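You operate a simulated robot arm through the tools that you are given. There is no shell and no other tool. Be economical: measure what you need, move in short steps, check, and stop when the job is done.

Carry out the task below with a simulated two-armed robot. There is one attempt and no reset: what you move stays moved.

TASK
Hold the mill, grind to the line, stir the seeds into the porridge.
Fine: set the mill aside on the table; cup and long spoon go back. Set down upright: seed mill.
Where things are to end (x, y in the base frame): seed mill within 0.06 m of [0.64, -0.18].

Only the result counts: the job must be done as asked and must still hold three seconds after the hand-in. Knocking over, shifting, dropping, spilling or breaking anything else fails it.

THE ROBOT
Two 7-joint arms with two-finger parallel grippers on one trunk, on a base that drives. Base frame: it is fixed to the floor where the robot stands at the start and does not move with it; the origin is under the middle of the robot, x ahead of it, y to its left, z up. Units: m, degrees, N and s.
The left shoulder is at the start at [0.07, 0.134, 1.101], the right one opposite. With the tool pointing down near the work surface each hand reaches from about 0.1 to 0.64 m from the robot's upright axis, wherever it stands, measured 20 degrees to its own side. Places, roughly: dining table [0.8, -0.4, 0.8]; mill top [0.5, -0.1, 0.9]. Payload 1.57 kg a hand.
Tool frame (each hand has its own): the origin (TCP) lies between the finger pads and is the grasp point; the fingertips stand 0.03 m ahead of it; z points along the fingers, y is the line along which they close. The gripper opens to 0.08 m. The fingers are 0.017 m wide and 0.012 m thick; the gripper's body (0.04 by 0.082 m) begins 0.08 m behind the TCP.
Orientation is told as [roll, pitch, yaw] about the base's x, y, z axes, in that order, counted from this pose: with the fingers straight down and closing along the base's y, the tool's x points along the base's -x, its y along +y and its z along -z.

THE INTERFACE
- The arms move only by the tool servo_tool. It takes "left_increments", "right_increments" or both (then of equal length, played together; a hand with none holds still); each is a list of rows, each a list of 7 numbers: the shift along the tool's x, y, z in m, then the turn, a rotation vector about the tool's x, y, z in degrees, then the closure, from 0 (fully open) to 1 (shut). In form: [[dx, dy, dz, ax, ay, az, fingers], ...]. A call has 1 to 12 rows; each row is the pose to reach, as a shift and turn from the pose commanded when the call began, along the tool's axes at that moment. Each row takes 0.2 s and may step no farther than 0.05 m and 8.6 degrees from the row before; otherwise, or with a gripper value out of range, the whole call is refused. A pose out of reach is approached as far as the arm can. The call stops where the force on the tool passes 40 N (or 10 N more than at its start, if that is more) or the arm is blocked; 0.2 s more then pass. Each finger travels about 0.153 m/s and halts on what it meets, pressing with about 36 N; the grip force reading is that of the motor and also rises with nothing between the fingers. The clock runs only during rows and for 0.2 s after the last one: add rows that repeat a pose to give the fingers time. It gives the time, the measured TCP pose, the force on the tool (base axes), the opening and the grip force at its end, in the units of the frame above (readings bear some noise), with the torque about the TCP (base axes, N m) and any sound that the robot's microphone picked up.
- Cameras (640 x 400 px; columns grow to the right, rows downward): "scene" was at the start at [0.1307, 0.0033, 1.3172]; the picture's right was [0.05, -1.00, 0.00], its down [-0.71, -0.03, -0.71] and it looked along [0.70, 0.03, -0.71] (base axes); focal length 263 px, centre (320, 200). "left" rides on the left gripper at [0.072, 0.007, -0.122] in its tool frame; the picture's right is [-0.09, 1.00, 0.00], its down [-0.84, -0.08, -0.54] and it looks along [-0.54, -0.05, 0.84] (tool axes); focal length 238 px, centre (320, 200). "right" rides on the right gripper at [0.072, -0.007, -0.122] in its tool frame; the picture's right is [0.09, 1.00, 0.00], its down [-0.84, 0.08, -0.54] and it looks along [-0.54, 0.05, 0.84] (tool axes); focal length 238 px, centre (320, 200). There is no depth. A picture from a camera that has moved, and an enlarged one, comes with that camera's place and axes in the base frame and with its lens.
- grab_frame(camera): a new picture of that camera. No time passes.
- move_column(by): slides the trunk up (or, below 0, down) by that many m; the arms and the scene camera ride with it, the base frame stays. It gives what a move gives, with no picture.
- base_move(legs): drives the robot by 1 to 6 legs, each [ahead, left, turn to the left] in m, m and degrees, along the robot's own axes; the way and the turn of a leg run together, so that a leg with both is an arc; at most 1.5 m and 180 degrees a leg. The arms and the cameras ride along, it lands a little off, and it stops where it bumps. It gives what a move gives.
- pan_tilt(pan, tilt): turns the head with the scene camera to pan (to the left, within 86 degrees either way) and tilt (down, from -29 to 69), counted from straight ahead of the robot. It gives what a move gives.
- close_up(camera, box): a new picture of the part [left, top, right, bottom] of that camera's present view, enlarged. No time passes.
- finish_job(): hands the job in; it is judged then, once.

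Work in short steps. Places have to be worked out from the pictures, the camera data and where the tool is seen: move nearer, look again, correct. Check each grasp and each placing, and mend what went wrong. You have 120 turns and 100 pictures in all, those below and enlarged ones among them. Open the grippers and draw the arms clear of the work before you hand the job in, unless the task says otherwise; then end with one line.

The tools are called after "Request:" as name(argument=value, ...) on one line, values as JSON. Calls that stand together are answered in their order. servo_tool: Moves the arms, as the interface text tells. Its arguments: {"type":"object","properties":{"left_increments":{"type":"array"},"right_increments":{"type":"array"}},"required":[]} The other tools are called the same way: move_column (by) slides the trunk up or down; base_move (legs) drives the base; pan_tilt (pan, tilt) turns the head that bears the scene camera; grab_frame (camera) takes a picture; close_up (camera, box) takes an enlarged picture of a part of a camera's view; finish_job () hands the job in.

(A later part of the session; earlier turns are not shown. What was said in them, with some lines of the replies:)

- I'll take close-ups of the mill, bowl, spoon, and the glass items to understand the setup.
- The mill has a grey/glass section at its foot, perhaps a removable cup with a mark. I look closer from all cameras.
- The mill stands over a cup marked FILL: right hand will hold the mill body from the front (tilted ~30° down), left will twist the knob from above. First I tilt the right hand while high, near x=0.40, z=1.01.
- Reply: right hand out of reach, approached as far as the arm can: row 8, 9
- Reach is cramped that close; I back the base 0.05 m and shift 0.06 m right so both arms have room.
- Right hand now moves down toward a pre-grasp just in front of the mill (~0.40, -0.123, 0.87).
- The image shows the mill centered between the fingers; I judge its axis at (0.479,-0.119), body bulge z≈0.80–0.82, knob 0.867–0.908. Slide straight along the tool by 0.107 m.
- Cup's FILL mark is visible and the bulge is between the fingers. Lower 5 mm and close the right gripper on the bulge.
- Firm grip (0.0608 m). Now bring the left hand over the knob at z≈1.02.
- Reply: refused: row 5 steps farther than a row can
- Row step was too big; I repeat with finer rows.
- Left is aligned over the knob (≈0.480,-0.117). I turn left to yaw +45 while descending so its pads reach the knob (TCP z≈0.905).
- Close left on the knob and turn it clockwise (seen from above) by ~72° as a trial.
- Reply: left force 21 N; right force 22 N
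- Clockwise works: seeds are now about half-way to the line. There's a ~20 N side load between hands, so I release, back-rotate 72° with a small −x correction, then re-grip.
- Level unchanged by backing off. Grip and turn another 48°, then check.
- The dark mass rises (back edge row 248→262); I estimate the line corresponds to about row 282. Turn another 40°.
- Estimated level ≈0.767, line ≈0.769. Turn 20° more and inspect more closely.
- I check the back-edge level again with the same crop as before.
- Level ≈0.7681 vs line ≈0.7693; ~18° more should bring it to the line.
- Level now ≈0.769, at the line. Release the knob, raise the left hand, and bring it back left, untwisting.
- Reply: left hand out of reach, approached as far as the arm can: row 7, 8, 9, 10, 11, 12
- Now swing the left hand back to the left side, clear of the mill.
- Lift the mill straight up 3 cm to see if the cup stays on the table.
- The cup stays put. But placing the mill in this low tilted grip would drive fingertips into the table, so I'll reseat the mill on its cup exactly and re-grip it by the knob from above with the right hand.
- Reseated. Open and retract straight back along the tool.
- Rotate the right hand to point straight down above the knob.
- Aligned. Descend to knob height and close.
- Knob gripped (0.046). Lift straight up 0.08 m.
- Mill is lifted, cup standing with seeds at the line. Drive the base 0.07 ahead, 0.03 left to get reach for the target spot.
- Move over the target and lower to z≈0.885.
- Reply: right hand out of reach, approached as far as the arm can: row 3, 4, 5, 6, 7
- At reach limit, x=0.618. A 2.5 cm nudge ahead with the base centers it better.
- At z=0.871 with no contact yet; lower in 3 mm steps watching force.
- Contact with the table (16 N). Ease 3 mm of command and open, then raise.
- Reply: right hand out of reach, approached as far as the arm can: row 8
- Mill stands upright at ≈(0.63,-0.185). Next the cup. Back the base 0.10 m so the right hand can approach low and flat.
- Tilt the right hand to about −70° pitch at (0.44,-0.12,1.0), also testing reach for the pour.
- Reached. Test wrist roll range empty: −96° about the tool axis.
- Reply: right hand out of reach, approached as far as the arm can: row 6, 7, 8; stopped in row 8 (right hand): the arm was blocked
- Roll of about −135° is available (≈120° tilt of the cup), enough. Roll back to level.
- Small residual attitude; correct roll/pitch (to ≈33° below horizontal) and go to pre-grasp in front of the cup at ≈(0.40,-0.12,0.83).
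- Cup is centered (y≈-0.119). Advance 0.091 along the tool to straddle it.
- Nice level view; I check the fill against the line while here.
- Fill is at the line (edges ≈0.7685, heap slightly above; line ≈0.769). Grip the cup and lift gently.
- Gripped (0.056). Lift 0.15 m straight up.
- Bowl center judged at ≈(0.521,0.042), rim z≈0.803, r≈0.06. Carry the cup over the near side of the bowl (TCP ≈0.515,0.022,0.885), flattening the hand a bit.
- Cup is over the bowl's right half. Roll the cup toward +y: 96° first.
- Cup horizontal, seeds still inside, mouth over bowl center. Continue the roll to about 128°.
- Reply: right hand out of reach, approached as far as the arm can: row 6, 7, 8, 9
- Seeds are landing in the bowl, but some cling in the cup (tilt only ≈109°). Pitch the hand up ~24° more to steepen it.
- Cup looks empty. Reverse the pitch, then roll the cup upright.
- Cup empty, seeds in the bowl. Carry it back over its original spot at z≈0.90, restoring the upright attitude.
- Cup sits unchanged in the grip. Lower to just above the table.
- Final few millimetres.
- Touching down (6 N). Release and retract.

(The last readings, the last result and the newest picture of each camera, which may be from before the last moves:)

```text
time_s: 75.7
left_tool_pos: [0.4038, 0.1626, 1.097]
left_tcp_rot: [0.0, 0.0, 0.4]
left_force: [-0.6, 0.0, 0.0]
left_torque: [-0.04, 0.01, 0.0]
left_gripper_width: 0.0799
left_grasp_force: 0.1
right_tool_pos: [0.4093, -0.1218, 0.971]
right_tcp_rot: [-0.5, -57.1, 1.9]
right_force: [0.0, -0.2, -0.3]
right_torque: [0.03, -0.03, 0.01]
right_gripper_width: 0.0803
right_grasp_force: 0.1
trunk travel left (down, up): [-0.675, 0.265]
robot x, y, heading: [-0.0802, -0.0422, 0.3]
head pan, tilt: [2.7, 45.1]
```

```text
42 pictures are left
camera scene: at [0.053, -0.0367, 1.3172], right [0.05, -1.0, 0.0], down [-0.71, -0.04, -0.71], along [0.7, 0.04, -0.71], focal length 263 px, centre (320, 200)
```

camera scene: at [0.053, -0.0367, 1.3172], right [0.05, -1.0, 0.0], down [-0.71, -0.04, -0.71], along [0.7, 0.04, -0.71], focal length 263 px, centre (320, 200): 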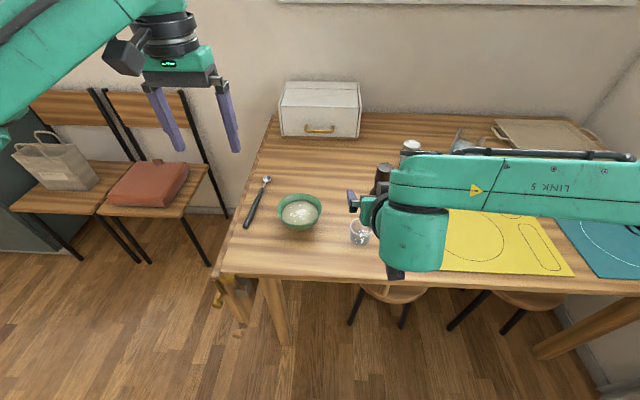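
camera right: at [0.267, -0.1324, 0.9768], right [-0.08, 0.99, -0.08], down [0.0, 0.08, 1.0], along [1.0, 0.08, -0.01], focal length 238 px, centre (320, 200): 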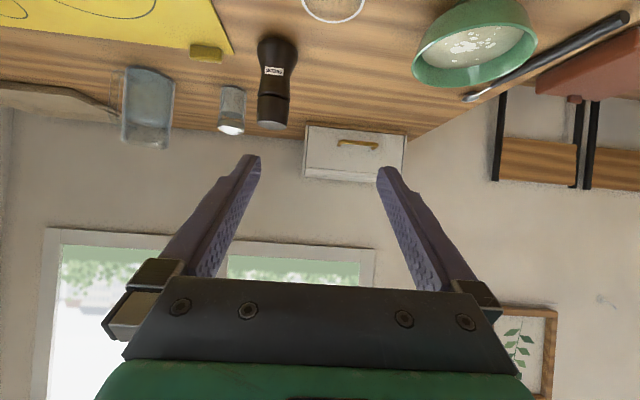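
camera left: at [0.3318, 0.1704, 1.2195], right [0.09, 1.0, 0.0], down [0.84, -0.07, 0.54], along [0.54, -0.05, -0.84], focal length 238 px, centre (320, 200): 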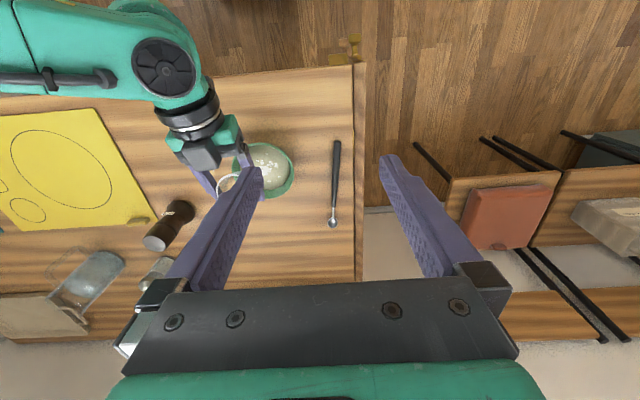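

Cup is back, empty and upright; mill standing; no spill seen. Now fold the right arm up and away to the right, pointing down.

Request:
servo_tool(right_increments=[[-0.01, -0.025, -0.007, 0, 7, 0, 0], [-0.02, -0.05, -0.014, 0, 14, 0, 0], [-0.03, -0.075, -0.02, 0, 21, 0, 0], [-0.04, -0.1, -0.027, 0, 28, 0, 0], [-0.05, -0.125, -0.034, 0, 35, 0, 0], [-0.06, -0.15, -0.04, 0, 42, 0, 0], [-0.07, -0.175, -0.047, 0, 49, 0, 0], [-0.084, -0.2, -0.054, 0, 57, 0, 0], [-0.084, -0.2, -0.054, 0, 57, 0, 0]])

Request:
base_move(legs=[[0.1, 0, 0]])

Request:
grab_frame(camera="left")

Request:
grab_frame(camera="scene")

```text
time_s: 77.7
left_tool_pos: [0.4035, 0.1635, 1.0965]
left_tcp_rot: [0.1, 0.1, 0.4]
left_force: [-0.3, 1.2, 0.0]
left_torque: [0.0, -0.01, 0.0]
left_gripper_width: 0.0796
left_grasp_force: 0.0
right_tool_pos: [0.4146, -0.3189, 1.074]
right_tcp_rot: [-0.1, 0.0, 1.7]
right_force: [0.0, -0.1, -0.9]
right_torque: [0.03, 0.01, -0.02]
right_gripper_width: 0.08
right_grasp_force: 0.1
trunk travel left (down, up): [-0.675, 0.265]
robot x, y, heading: [-0.0747, -0.0398, 0.5]
head pan, tilt: [2.7, 45.1]
```

```text
time_s: 78.9
left_tool_pos: [0.5034, 0.1643, 1.0979]
left_tcp_rot: [0.1, 0.1, 0.4]
left_force: [0.2, 0.1, -0.9]
left_torque: [-0.02, -0.02, -0.02]
left_gripper_width: 0.0803
left_grasp_force: 0.0
right_tool_pos: [0.5153, -0.3185, 1.0746]
right_tcp_rot: [-0.2, -0.1, 1.6]
right_force: [-0.2, 0.7, -0.7]
right_torque: [-0.04, 0.02, 0.0]
right_gripper_width: 0.0799
right_grasp_force: 0.1
trunk travel left (down, up): [-0.675, 0.265]
robot x, y, heading: [0.0232, -0.038, 0.4]
head pan, tilt: [2.7, 45.1]
```

```text
41 pictures are left
camera left: at [0.4316, 0.1706, 1.2201], right [0.09, 1.0, 0.0], down [0.84, -0.07, 0.54], along [0.54, -0.05, -0.84], focal length 238 px, centre (320, 200)
```

left: 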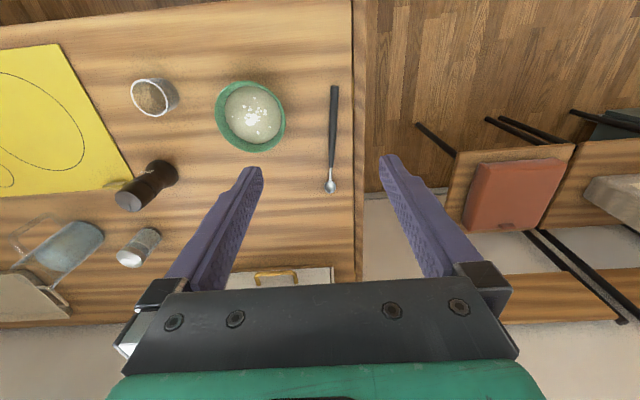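

```text
40 pictures are left
camera scene: at [0.1533, -0.0362, 1.3173], right [0.05, -1.0, 0.0], down [-0.71, -0.04, -0.71], along [0.7, 0.04, -0.71], focal length 263 px, centre (320, 200)
```

scene: 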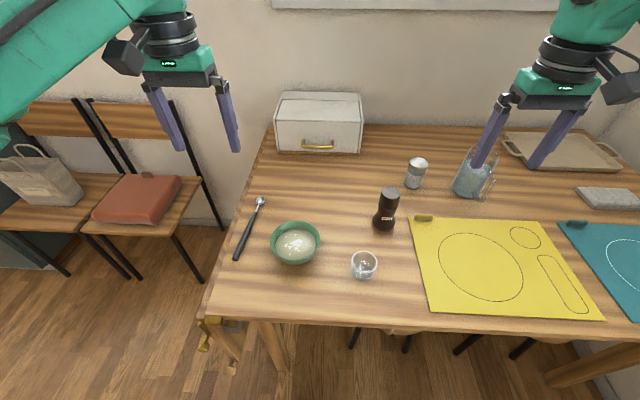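

Spoon handle runs (0.493,0.188)→(0.648,0.174), head ≈(0.70,0.168). Bring the left hand, pitched −30° and yawed −6°, above the handle at x≈0.57.

Request:
servo_tool(left_increments=[[-0.009, 0.003, 0.035, 0.3, -5, 1, 0.3], [-0.018, 0.006, 0.075, 0.5, -10, 2, 0.3], [-0.027, 0.008, 0.115, 0.8, -15, 3.1, 0.3], [-0.036, 0.011, 0.155, 1, -20, 4.2, 0.3], [-0.045, 0.014, 0.195, 1.3, -25, 5.2, 0.3], [-0.055, 0.017, 0.238, 1.6, -30, 6.3, 0.3], [-0.055, 0.017, 0.238, 1.6, -30, 6.3, 0.3]])

Request:
grab_frame(camera="left")

```text
time_s: 80.5
left_tool_pos: [0.5594, 0.1791, 0.8602]
left_tcp_rot: [0.2, -30.2, -6.1]
left_force: [-0.6, -0.4, 0.3]
left_torque: [-0.04, -0.01, -0.02]
left_gripper_width: 0.0561
left_grasp_force: 0.0
right_tool_pos: [0.5164, -0.3192, 1.073]
right_tcp_rot: [-0.2, 0.1, 1.6]
right_force: [0.2, -0.8, -0.7]
right_torque: [-0.05, 0.02, 0.01]
right_gripper_width: 0.0802
right_grasp_force: 0.0
trunk travel left (down, up): [-0.675, 0.265]
robot x, y, heading: [0.0255, -0.044, 0.3]
head pan, tilt: [2.7, 45.1]
```

```text
39 pictures are left
camera left: at [0.4377, 0.1986, 0.9306], right [0.18, 0.98, 0.05], down [0.44, -0.13, 0.89], along [0.88, -0.14, -0.46], focal length 238 px, centre (320, 200)
```

left: 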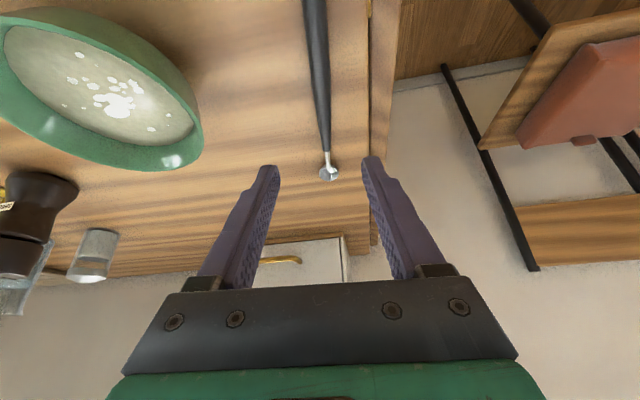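

Handle at x≈0.571 lies at y≈0.184. Descend to z≈0.782, watching force.

Request:
servo_tool(left_increments=[[0.014, 0.003, 0.023, 0, 0, 0, 0.3], [0.028, 0.006, 0.046, 0, 0, 0, 0.3], [0.036, 0.006, 0.06, 0, 0, 0, 0.3], [0.04, 0.006, 0.0665, 0, 0, 0, 0.3], [0.04, 0.006, 0.0665, 0, 0, 0, 0.3]])

Request:
grab_frame(camera="left")

```text
time_s: 81.7
left_tool_pos: [0.5583, 0.1873, 0.7812]
left_tcp_rot: [0.1, -30.0, -6.2]
left_force: [-0.2, 0.1, 0.3]
left_torque: [0.02, 0.02, -0.03]
left_gripper_width: 0.0558
left_grasp_force: 0.2
right_tool_pos: [0.5154, -0.3195, 1.0743]
right_tcp_rot: [-0.3, 0.0, 1.6]
right_force: [-0.1, 0.4, -0.1]
right_torque: [-0.01, 0.01, 0.02]
right_gripper_width: 0.0799
right_grasp_force: 0.1
trunk travel left (down, up): [-0.675, 0.265]
robot x, y, heading: [0.0232, -0.0392, 0.3]
head pan, tilt: [2.7, 45.1]
```

```text
38 pictures are left
camera left: at [0.4364, 0.207, 0.852], right [0.18, 0.98, 0.05], down [0.44, -0.13, 0.89], along [0.88, -0.14, -0.46], focal length 238 px, centre (320, 200)
```

left: 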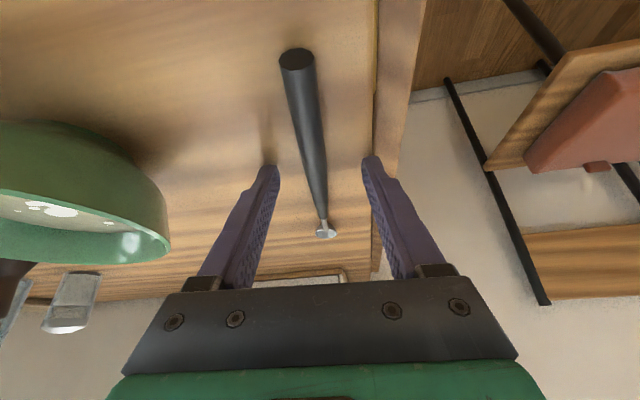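

Handle is centered between the fingertips. Close.

Request:
servo_tool(left_increments=[[0, 0, 0, 0, 0, 0, 0.5], [0, 0, 0, 0, 0, 0, 0.7], [0, 0, 0, 0, 0, 0, 0.9], [0, 0, 0, 0, 0, 0, 1.0], [0, 0, 0, 0, 0, 0, 1.0]])

Request:
close_up(camera="left", box=[220, 30, 420, 260])

```text
time_s: 82.9
left_tool_pos: [0.5579, 0.1874, 0.7818]
left_tcp_rot: [0.1, -30.0, -6.0]
left_force: [-0.3, -0.6, 0.1]
left_torque: [-0.05, -0.08, -0.05]
left_gripper_width: 0.0136
left_grasp_force: 29.8
right_tool_pos: [0.5164, -0.3188, 1.0725]
right_tcp_rot: [-0.1, 0.0, 1.6]
right_force: [0.3, 0.2, 0.3]
right_torque: [-0.01, -0.01, -0.02]
right_gripper_width: 0.0799
right_grasp_force: 0.0
trunk travel left (down, up): [-0.675, 0.265]
robot x, y, heading: [0.0222, -0.0405, 0.5]
head pan, tilt: [2.7, 45.1]
```

```text
1.74 times, centred on (320, 145) of left
camera zoom: at [0.4364, 0.2068, 0.8523], right [0.18, 0.98, 0.05], down [0.44, -0.13, 0.89], along [0.88, -0.14, -0.46], focal length 414 px, centre (320, 296)
```

zoom: 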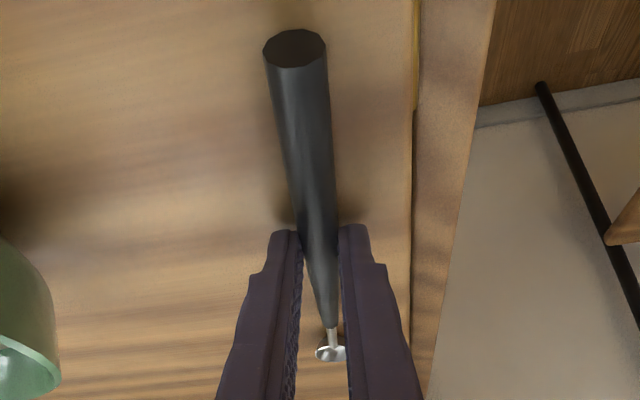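

Gripped (0.0136 m). Lift 0.16 m.

Request:
servo_tool(left_increments=[[-0.005, 0, -0.0087, 0, 0, 0, 1], [-0.02, 0, -0.035, 0, 0, 0, 1], [-0.04, 0, -0.07, 0, 0, 0, 1], [-0.06, 0, -0.104, 0, 0, 0, 1], [-0.08, 0, -0.139, 0, 0, 0, 1], [-0.08, 0, -0.139, 0, 0, 0, 1]])

Request:
grab_frame(camera="scene")

Request:
grab_frame(camera="left")

```text
time_s: 84.3
left_tool_pos: [0.5583, 0.1865, 0.9436]
left_tcp_rot: [0.0, -30.0, -6.1]
left_force: [0.6, -0.1, -1.3]
left_torque: [-0.02, 0.03, -0.01]
left_gripper_width: 0.0135
left_grasp_force: 30.1
right_tool_pos: [0.5153, -0.3183, 1.0722]
right_tcp_rot: [-0.1, 0.0, 1.6]
right_force: [-0.4, 0.4, 0.0]
right_torque: [0.0, -0.01, 0.02]
right_gripper_width: 0.0799
right_grasp_force: 0.2
trunk travel left (down, up): [-0.675, 0.265]
robot x, y, heading: [0.0242, -0.0405, 0.2]
head pan, tilt: [2.7, 45.1]
```

```text
36 pictures are left
camera scene: at [0.1546, -0.0358, 1.3171], right [0.05, -1.0, 0.0], down [-0.71, -0.04, -0.71], along [0.7, 0.04, -0.71], focal length 263 px, centre (320, 200)
```

scene: 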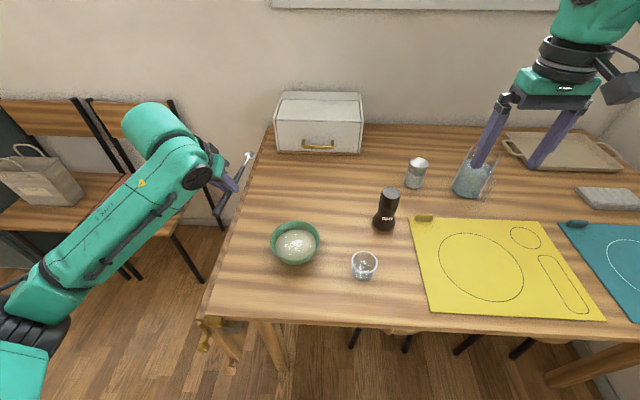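

```text
35 pictures are left
camera left: at [0.4374, 0.2061, 1.0136], right [0.18, 0.98, 0.05], down [0.44, -0.13, 0.89], along [0.88, -0.14, -0.46], focal length 238 px, centre (320, 200)
```

left: 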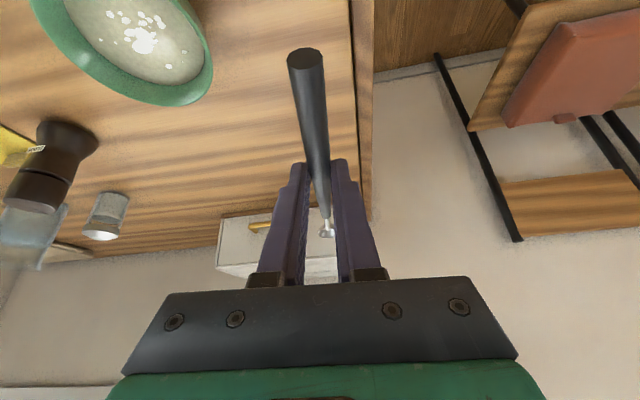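

Spoon is held level. Now swing the spoon over the bowl and tip it ~55° head-down (head at about (0.522,0.042,0.87)).

Request:
servo_tool(left_increments=[[0.0, -0.015, -0.03, 0, 6, 0, 1], [0.006, -0.04, -0.055, 0, 13, 0, 1], [0.013, -0.065, -0.075, 0, 20, 0, 1], [0.02, -0.09, -0.086, 0, 27, 0, 1], [0.027, -0.115, -0.086, 0, 34, 0, 1], [0.034, -0.135, -0.086, 0, 41, 0, 1], [0.041, -0.148, -0.086, 0, 48, 0, 1], [0.041, -0.148, -0.086, 0, 55, 0, 1], [0.041, -0.148, -0.086, 0, 55, 0, 1]])

Request:
grab_frame(camera="left")

Request:
grab_frame(camera="scene")

```text
time_s: 86.3
left_tool_pos: [0.4643, 0.0488, 0.9965]
left_tcp_rot: [0.0, 25.0, -5.9]
left_force: [-1.0, 0.2, -0.4]
left_torque: [-0.01, 0.0, 0.01]
left_gripper_width: 0.0135
left_grasp_force: 30.8
right_tool_pos: [0.5162, -0.3188, 1.0737]
right_tcp_rot: [-0.2, 0.0, 1.6]
right_force: [-0.4, -0.2, -0.2]
right_torque: [0.01, -0.02, 0.02]
right_gripper_width: 0.08
right_grasp_force: 0.1
trunk travel left (down, up): [-0.675, 0.265]
robot x, y, heading: [0.0306, -0.038, 0.3]
head pan, tilt: [2.7, 45.1]
```

```text
34 pictures are left
camera left: at [0.4519, 0.0568, 1.1383], right [0.19, 0.98, -0.04], down [0.97, -0.18, 0.14], along [0.13, -0.06, -0.99], focal length 238 px, centre (320, 200)
```

left: 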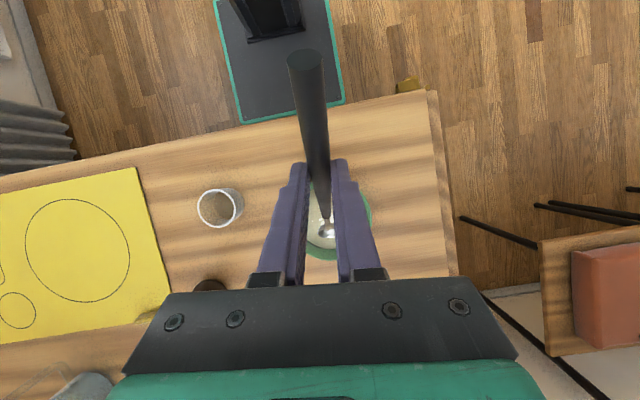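

```text
33 pictures are left
camera scene: at [0.1542, -0.0358, 1.3172], right [0.05, -1.0, 0.0], down [-0.71, -0.04, -0.71], along [0.7, 0.04, -0.71], focal length 263 px, centre (320, 200)
```

scene: 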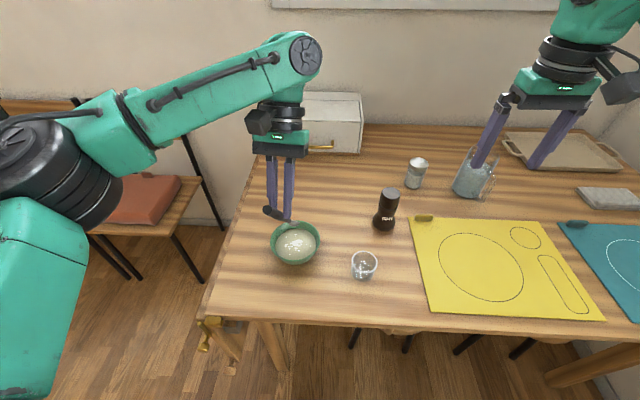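

Spoon head is over the bowl center (≈0.523,0.043). Lower it into the porridge.

Request:
servo_tool(left_increments=[[-0.0085, 0, 0.018, 0, 0, 0, 1], [-0.019, 0, 0.041, 0, 0, 0, 1], [-0.0275, 0, 0.059, 0, 0, 0, 1], [-0.033, 0, 0.071, 0, 0, 0, 1], [-0.0368, 0, 0.079, 0, 0, 0, 1], [-0.0368, 0, 0.079, 0, 0, 0, 1]])

Request:
grab_frame(camera="left")

Request:
close_up(camera="scene", box=[230, 180, 390, 290])

```text
time_s: 87.7
left_tool_pos: [0.4644, 0.0489, 0.9097]
left_tcp_rot: [0.0, 25.0, -6.0]
left_force: [-0.1, -0.3, -0.7]
left_torque: [0.02, 0.0, 0.01]
left_gripper_width: 0.0135
left_grasp_force: 30.0
right_tool_pos: [0.5161, -0.3185, 1.0732]
right_tcp_rot: [-0.2, 0.0, 1.5]
right_force: [0.4, -0.3, -0.1]
right_torque: [0.0, -0.03, 0.0]
right_gripper_width: 0.0803
right_grasp_force: 0.0
trunk travel left (down, up): [-0.675, 0.265]
robot x, y, heading: [0.0243, -0.0375, 0.1]
head pan, tilt: [2.7, 45.1]
```

```text
32 pictures are left
camera left: at [0.4514, 0.0567, 1.0507], right [0.19, 0.98, -0.04], down [0.97, -0.18, 0.14], along [0.13, -0.06, -0.99], focal length 238 px, centre (320, 200)
```

left: 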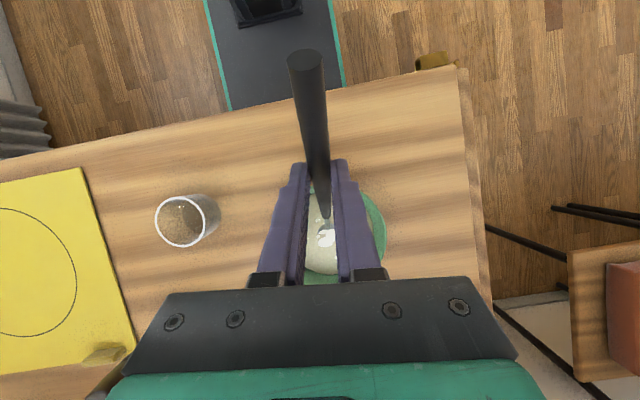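

```text
3.64 times, centred on (310, 235) of scene
camera zoom: at [0.1544, -0.0363, 1.3172], right [0.05, -1.0, 0.0], down [-0.71, -0.04, -0.71], along [0.7, 0.04, -0.71], focal length 957 px, centre (356, 73)
```

zoom: 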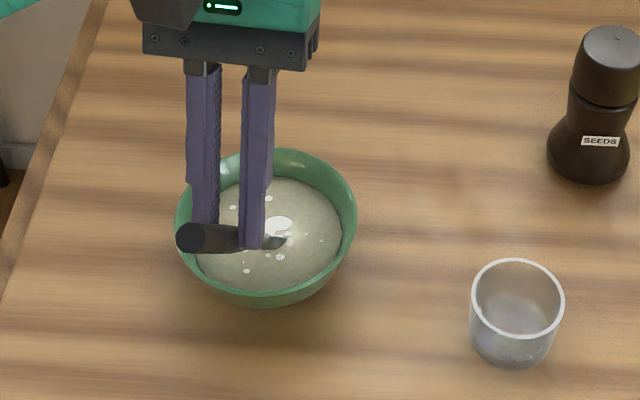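

No contact force; the spoon is in the porridge. Go 6 mm deeper and stir one 22 mm-radius loop.

Request:
servo_tool(left_increments=[[-0.0125, 0, 0.001, 0, 0, 0, 1], [-0.0224, 0, -0.0039, 0, 0, 0, 1], [-0.0186, 0.0129, -0.0021, 0, 0, 0, 1], [-0.0087, 0.0209, 0.0025, 0, 0, 0, 1], [0.0037, 0.0209, 0.0083, 0, 0, 0, 1], [0.0136, 0.0129, 0.0129, 0, 0, 0, 1], [0.0174, 0, 0.0147, 0, 0, 0, 1], [0.0136, -0.0129, 0.0129, 0, 0, 0, 1], [0.0037, -0.0209, 0.0083, 0, 0, 0, 1], [-0.0087, -0.0209, 0.0025, 0, 0, 0, 1], [-0.0186, -0.0129, -0.0021, 0, 0, 0, 1], [-0.0224, 0, -0.0039, 0, 0, 0, 1]])

Request:
close_up(camera="scene", box=[230, 180, 390, 290])

```text
time_s: 90.3
left_tool_pos: [0.4857, 0.0474, 0.9027]
left_tcp_rot: [-0.1, 24.9, -6.2]
left_force: [-0.5, -0.3, 3.4]
left_torque: [-0.17, -0.17, -0.05]
left_gripper_width: 0.0135
left_grasp_force: 30.2
right_tool_pos: [0.5146, -0.3185, 1.0733]
right_tcp_rot: [-0.2, -0.1, 1.6]
right_force: [-0.1, 0.7, -0.4]
right_torque: [-0.03, -0.03, 0.01]
right_gripper_width: 0.0801
right_grasp_force: 0.0
trunk travel left (down, up): [-0.675, 0.265]
robot x, y, heading: [0.0296, -0.0416, 0.2]
head pan, tilt: [2.7, 45.1]
```

```text
3.64 times, centred on (310, 235) of scene
camera zoom: at [0.1537, -0.036, 1.3172], right [0.05, -1.0, 0.0], down [-0.71, -0.04, -0.71], along [0.7, 0.04, -0.71], focal length 957 px, centre (356, 73)
```

zoom: 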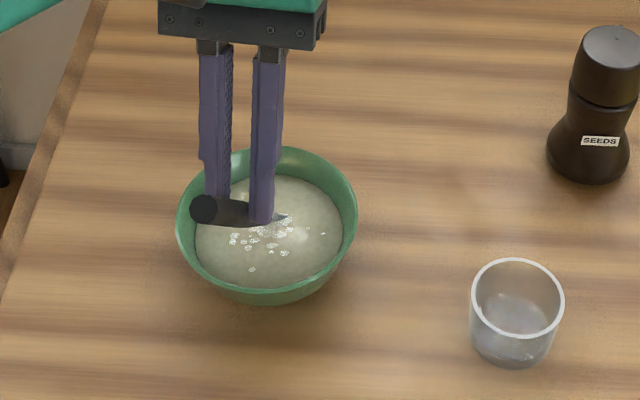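

Light 3 N touch at the far side; seeds are mixing in. Continue with two smaller loops, 3 mm higher.

Request:
servo_tool(left_increments=[[0.0058, 0, -0.0006, 0, 0, 0, 1], [0.0088, 0.01, 0.0008, 0, 0, 0, 1], [0.0165, 0.0162, 0.0044, 0, 0, 0, 1], [0.026, 0.0162, 0.0088, 0, 0, 0, 1], [0.0337, 0.01, 0.0124, 0, 0, 0, 1], [0.0366, 0, 0.0138, 0, 0, 0, 1], [0.0337, -0.01, 0.0124, 0, 0, 0, 1], [0.026, -0.0162, 0.0088, 0, 0, 0, 1], [0.0165, -0.0162, 0.0044, 0, 0, 0, 1], [0.0088, -0.01, 0.0008, 0, 0, 0, 1], [0.0058, 0, -0.0006, 0, 0, 0, 1]])

Request:
servo_tool(left_increments=[[0.0029, 0.01, 0.0014, 0, 0, 0, 1], [0.0106, 0.0162, 0.005, 0, 0, 0, 1], [0.0202, 0.0162, 0.0094, 0, 0, 0, 1], [0.0279, 0.01, 0.013, 0, 0, 0, 1], [0.0308, 0, 0.0144, 0, 0, 0, 1], [0.0279, -0.01, 0.013, 0, 0, 0, 1], [0.0202, -0.0162, 0.0094, 0, 0, 0, 1], [0.0106, -0.0162, 0.005, 0, 0, 0, 1], [0.0029, -0.01, 0.0014, 0, 0, 0, 1], [0, 0, 0, 0, 0, 0, 1]])

Request:
close_up(camera="scene", box=[230, 180, 390, 290])

```text
time_s: 92.7
left_tool_pos: [0.4818, 0.0478, 0.9041]
left_tcp_rot: [0.1, 25.0, -6.1]
left_force: [0.4, 0.0, -1.3]
left_torque: [-0.03, 0.01, 0.0]
left_gripper_width: 0.0133
left_grasp_force: 30.3
right_tool_pos: [0.5169, -0.3187, 1.0726]
right_tcp_rot: [-0.2, 0.0, 1.6]
right_force: [0.2, 0.1, -0.5]
right_torque: [0.01, 0.0, 0.0]
right_gripper_width: 0.0805
right_grasp_force: 0.0
trunk travel left (down, up): [-0.675, 0.265]
robot x, y, heading: [0.0196, -0.0424, 0.3]
head pan, tilt: [2.7, 45.1]
```

```text
time_s: 94.9
left_tool_pos: [0.4824, 0.0477, 0.9057]
left_tcp_rot: [0.1, 25.1, -6.1]
left_force: [-0.2, 0.2, -0.9]
left_torque: [-0.03, 0.01, -0.02]
left_gripper_width: 0.0135
left_grasp_force: 30.6
right_tool_pos: [0.5156, -0.3181, 1.0739]
right_tcp_rot: [-0.2, 0.0, 1.6]
right_force: [0.1, 0.6, 0.2]
right_torque: [0.03, 0.06, 0.01]
right_gripper_width: 0.0802
right_grasp_force: 0.1
trunk travel left (down, up): [-0.675, 0.265]
robot x, y, heading: [0.0257, -0.038, 0.3]
head pan, tilt: [2.7, 45.1]
```

```text
3.64 times, centred on (310, 235) of scene
camera zoom: at [0.1545, -0.0357, 1.3172], right [0.05, -1.0, 0.0], down [-0.71, -0.04, -0.71], along [0.7, 0.04, -0.71], focal length 957 px, centre (356, 73)
```

zoom: 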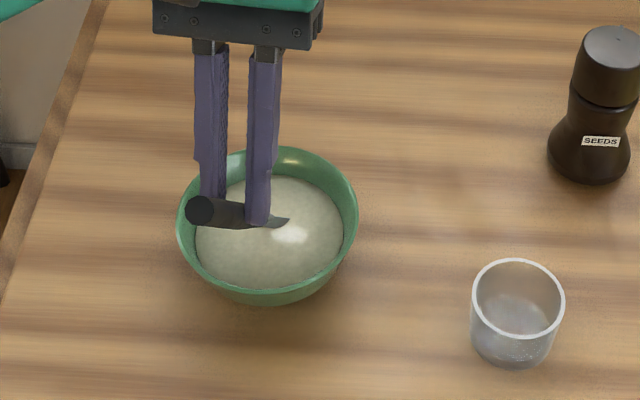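

Specks are fully stirred in. Lift the spoon straight out.

Request:
servo_tool(left_increments=[[0.012, 0, -0.018, 0, 0, 0, 1], [0.022, 0, -0.04, 0, 0, 0, 1], [0.035, 0, -0.068, 0, 0, 0, 1], [0.045, 0, -0.09, 0, 0, 0, 1], [0.0508, 0, -0.103, 0, 0, 0, 1], [0.0508, 0, -0.103, 0, 0, 0, 1]])

Request:
grab_frame(camera="left")

```text
time_s: 96.3
left_tool_pos: [0.4793, 0.0463, 1.0192]
left_tcp_rot: [0.0, 25.0, -5.9]
left_force: [-0.7, 0.1, -0.5]
left_torque: [0.02, -0.03, -0.03]
left_gripper_width: 0.0135
left_grasp_force: 30.0
right_tool_pos: [0.5171, -0.3189, 1.0733]
right_tcp_rot: [-0.2, 0.0, 1.6]
right_force: [-0.3, 0.0, -0.8]
right_torque: [0.05, 0.0, 0.0]
right_gripper_width: 0.0801
right_grasp_force: 0.1
trunk travel left (down, up): [-0.675, 0.265]
robot x, y, heading: [0.0238, -0.0388, 0.4]
head pan, tilt: [2.7, 45.1]
```

```text
28 pictures are left
camera left: at [0.4658, 0.0555, 1.1611], right [0.19, 0.98, -0.04], down [0.97, -0.18, 0.14], along [0.13, -0.06, -0.99], focal length 238 px, centre (320, 200)
```

left: 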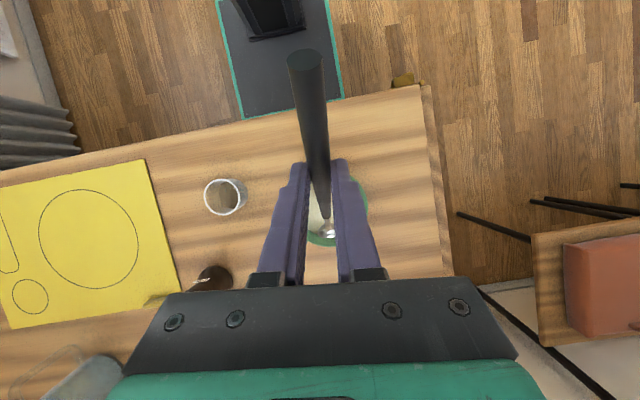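

Spoon unchanged in the grip. Return it above its original place, level again.

Request:
servo_tool(left_increments=[[-0.005, 0.018, 0.0, 0, -6, 0, 1], [-0.015, 0.037, 0.002, 0, -13, 0, 1], [-0.03, 0.056, 0.01, 0, -20, 0, 1], [-0.045, 0.075, 0.02, 0, -27, 0, 1], [-0.06, 0.095, 0.035, 0, -34, 0, 1], [-0.075, 0.114, 0.05, 0, -41, 0, 1], [-0.09, 0.132, 0.062, 0, -48, 0, 1], [-0.1039, 0.1485, 0.0718, 0, -55, 0, 1], [-0.1039, 0.1485, 0.0718, 0, -55, 0, 1]])

Request:
grab_frame(camera="left")

```text
time_s: 98.3
left_tool_pos: [0.5583, 0.188, 0.9123]
left_tcp_rot: [0.1, -30.1, -6.1]
left_force: [0.5, -0.3, -0.7]
left_torque: [0.02, 0.01, -0.01]
left_gripper_width: 0.0134
left_grasp_force: 30.6
right_tool_pos: [0.5162, -0.3206, 1.0732]
right_tcp_rot: [-0.3, 0.0, 1.6]
right_force: [1.3, 0.0, 0.4]
right_torque: [0.01, -0.01, 0.02]
right_gripper_width: 0.0801
right_grasp_force: 0.2
trunk travel left (down, up): [-0.675, 0.265]
robot x, y, heading: [0.0249, -0.0382, 0.3]
head pan, tilt: [2.7, 45.1]
```

```text
27 pictures are left
camera left: at [0.436, 0.208, 0.9818], right [0.18, 0.98, 0.05], down [0.44, -0.13, 0.89], along [0.88, -0.14, -0.46], focal length 238 px, centre (320, 200)
```

left: 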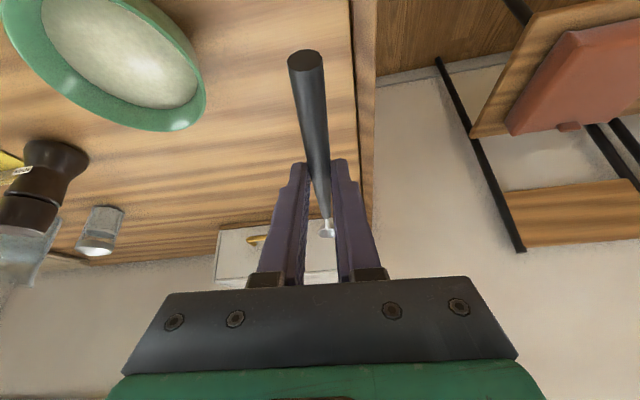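

Lower straight down to just above the table.

Request:
servo_tool(left_increments=[[0.02, 0, 0.0346, 0, 0, 0, 1], [0.04, 0, 0.069, 0, 0, 0, 1], [0.055, 0, 0.0953, 0, 0, 0, 1], [0.0635, 0, 0.11, 0, 0, 0, 1], [0.0635, 0, 0.11, 0, 0, 0, 1]])

```text
time_s: 99.5
left_tool_pos: [0.5571, 0.1879, 0.7845]
left_tcp_rot: [-0.1, -30.0, -6.0]
left_force: [-0.5, -0.3, -0.8]
left_torque: [0.02, 0.04, 0.01]
left_gripper_width: 0.0134
left_grasp_force: 30.0
right_tool_pos: [0.5166, -0.3186, 1.0736]
right_tcp_rot: [-0.2, -0.1, 1.6]
right_force: [-0.2, 0.2, 0.0]
right_torque: [0.0, -0.02, -0.02]
right_gripper_width: 0.0803
right_grasp_force: 0.1
trunk travel left (down, up): [-0.675, 0.265]
robot x, y, heading: [0.0266, -0.0378, 0.2]
head pan, tilt: [2.7, 45.1]
```

Final 3 mm, then open and retreat upward.

Request:
servo_tool(left_increments=[[0.001, 0, 0.0017, 0, 0, 0, 1], [0.0015, 0, 0.0026, 0, 0, 0, 1], [0.0015, 0, 0.0026, 0, 0, 0, 0.9], [0.0015, 0, 0.0026, 0, 0, 0, 0.7], [0.0015, 0, 0.0026, 0, 0, 0, 0.5], [0.0015, 0, 0.0026, 0, 0, 0, 0.5]])

Request:
grab_frame(camera="left")

```text
time_s: 100.9
left_tool_pos: [0.5575, 0.1878, 0.781]
left_tcp_rot: [0.0, -30.1, -6.1]
left_force: [0.3, -0.7, -0.2]
left_torque: [0.01, 0.0, 0.02]
left_gripper_width: 0.0397
left_grasp_force: 0.1
right_tool_pos: [0.5161, -0.3205, 1.0738]
right_tcp_rot: [-0.2, 0.1, 1.6]
right_force: [0.2, 0.0, 0.2]
right_torque: [0.01, 0.05, 0.0]
right_gripper_width: 0.08
right_grasp_force: 0.1
trunk travel left (down, up): [-0.675, 0.265]
robot x, y, heading: [0.0216, -0.0385, 0.3]
head pan, tilt: [2.7, 45.1]
```

```text
26 pictures are left
camera left: at [0.4357, 0.2081, 0.8513], right [0.18, 0.98, 0.05], down [0.44, -0.13, 0.89], along [0.88, -0.14, -0.46], focal length 238 px, centre (320, 200)
```

left: 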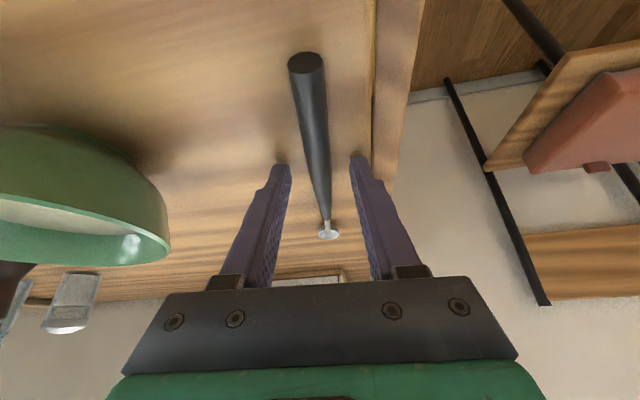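

Spoon lies within a few mm of its original place. Retreat up along the tool.

Request:
servo_tool(left_increments=[[0, 0, -0.03, 0, 0, 0, 0.4], [0, 0, -0.07, 0, 0, 0, 0.3], [0, 0, -0.11, 0, 0, 0, 0], [0, 0, -0.15, 0, 5, 0, 0], [0, 0, -0.19, 0, 10, 0, 0], [0, 0, -0.23, 0, 15, 0, 0], [0, 0, -0.23, 0, 20, 0, 0]])

Request:
base_move(legs=[[-0.1, 0, 0]])

Request:
grab_frame(camera="scene")

Request:
close_up(camera="scene", box=[230, 140, 430, 270])

```text
time_s: 102.5
left_tool_pos: [0.4436, 0.1997, 0.9797]
left_tcp_rot: [0.1, -9.8, -6.1]
left_force: [0.5, 1.6, 1.1]
left_torque: [-0.01, -0.01, -0.02]
left_gripper_width: 0.0801
left_grasp_force: 0.0
right_tool_pos: [0.5174, -0.3192, 1.0735]
right_tcp_rot: [-0.3, 0.0, 1.7]
right_force: [-0.4, 0.9, -0.1]
right_torque: [0.02, 0.02, -0.01]
right_gripper_width: 0.0801
right_grasp_force: 0.0
trunk travel left (down, up): [-0.675, 0.265]
robot x, y, heading: [0.0216, -0.042, -0.0]
head pan, tilt: [2.7, 45.1]
```

```text
time_s: 103.6
left_tool_pos: [0.3455, 0.1992, 0.9794]
left_tcp_rot: [0.0, -9.9, -6.1]
left_force: [0.1, 0.5, 0.3]
left_torque: [-0.02, 0.02, -0.02]
left_gripper_width: 0.0801
left_grasp_force: 0.2
right_tool_pos: [0.4167, -0.3201, 1.0724]
right_tcp_rot: [-0.2, 0.0, 1.5]
right_force: [-1.2, 1.0, 0.7]
right_torque: [0.01, -0.01, 0.02]
right_gripper_width: 0.0798
right_grasp_force: 0.1
trunk travel left (down, up): [-0.675, 0.265]
robot x, y, heading: [-0.0734, -0.0429, 0.4]
head pan, tilt: [2.7, 45.1]
```

```text
25 pictures are left
camera scene: at [0.0557, -0.0367, 1.3171], right [0.05, -1.0, 0.0], down [-0.71, -0.04, -0.7], along [0.7, 0.04, -0.71], focal length 263 px, centre (320, 200)
```

scene: 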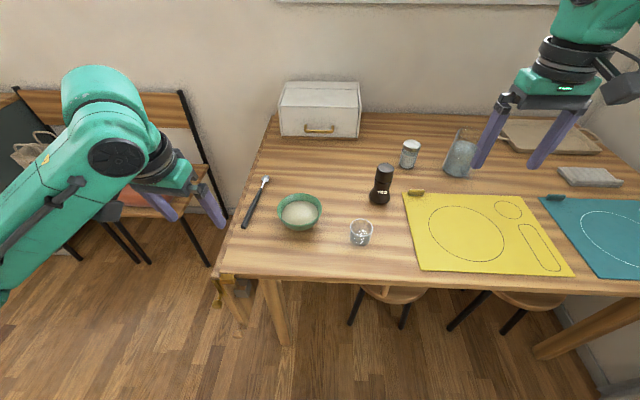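

```text
3.08 times, centred on (330, 205) of scene
camera zoom: at [0.0557, -0.0367, 1.3171], right [0.05, -1.0, 0.0], down [-0.71, -0.04, -0.7], along [0.7, 0.04, -0.71], focal length 810 px, centre (289, 185)
```

zoom: 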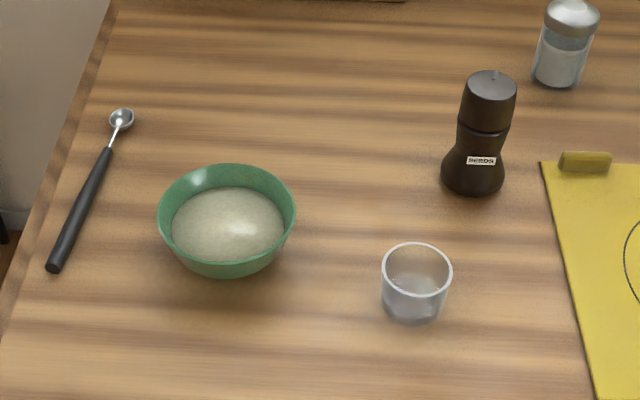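

Seeds are stirred in, the mill stands upright near (0.63,-0.185), and cup and spoon are back. Both grippers are open and the arms are clear, so I hand in.

Request:
finish_job()

```text
The job is handed in.
```

I ground the seeds to the FILL line and stirred them into the porridge until no specks showed. The mill stands upright at about (0.63, -0.185), roughly 1 cm from its target. The cup is empty and upright at its original spot, and the long spoon is back within a few millimetres of where it lay. I saw no spills, and nothing else looked moved in the last pictures.
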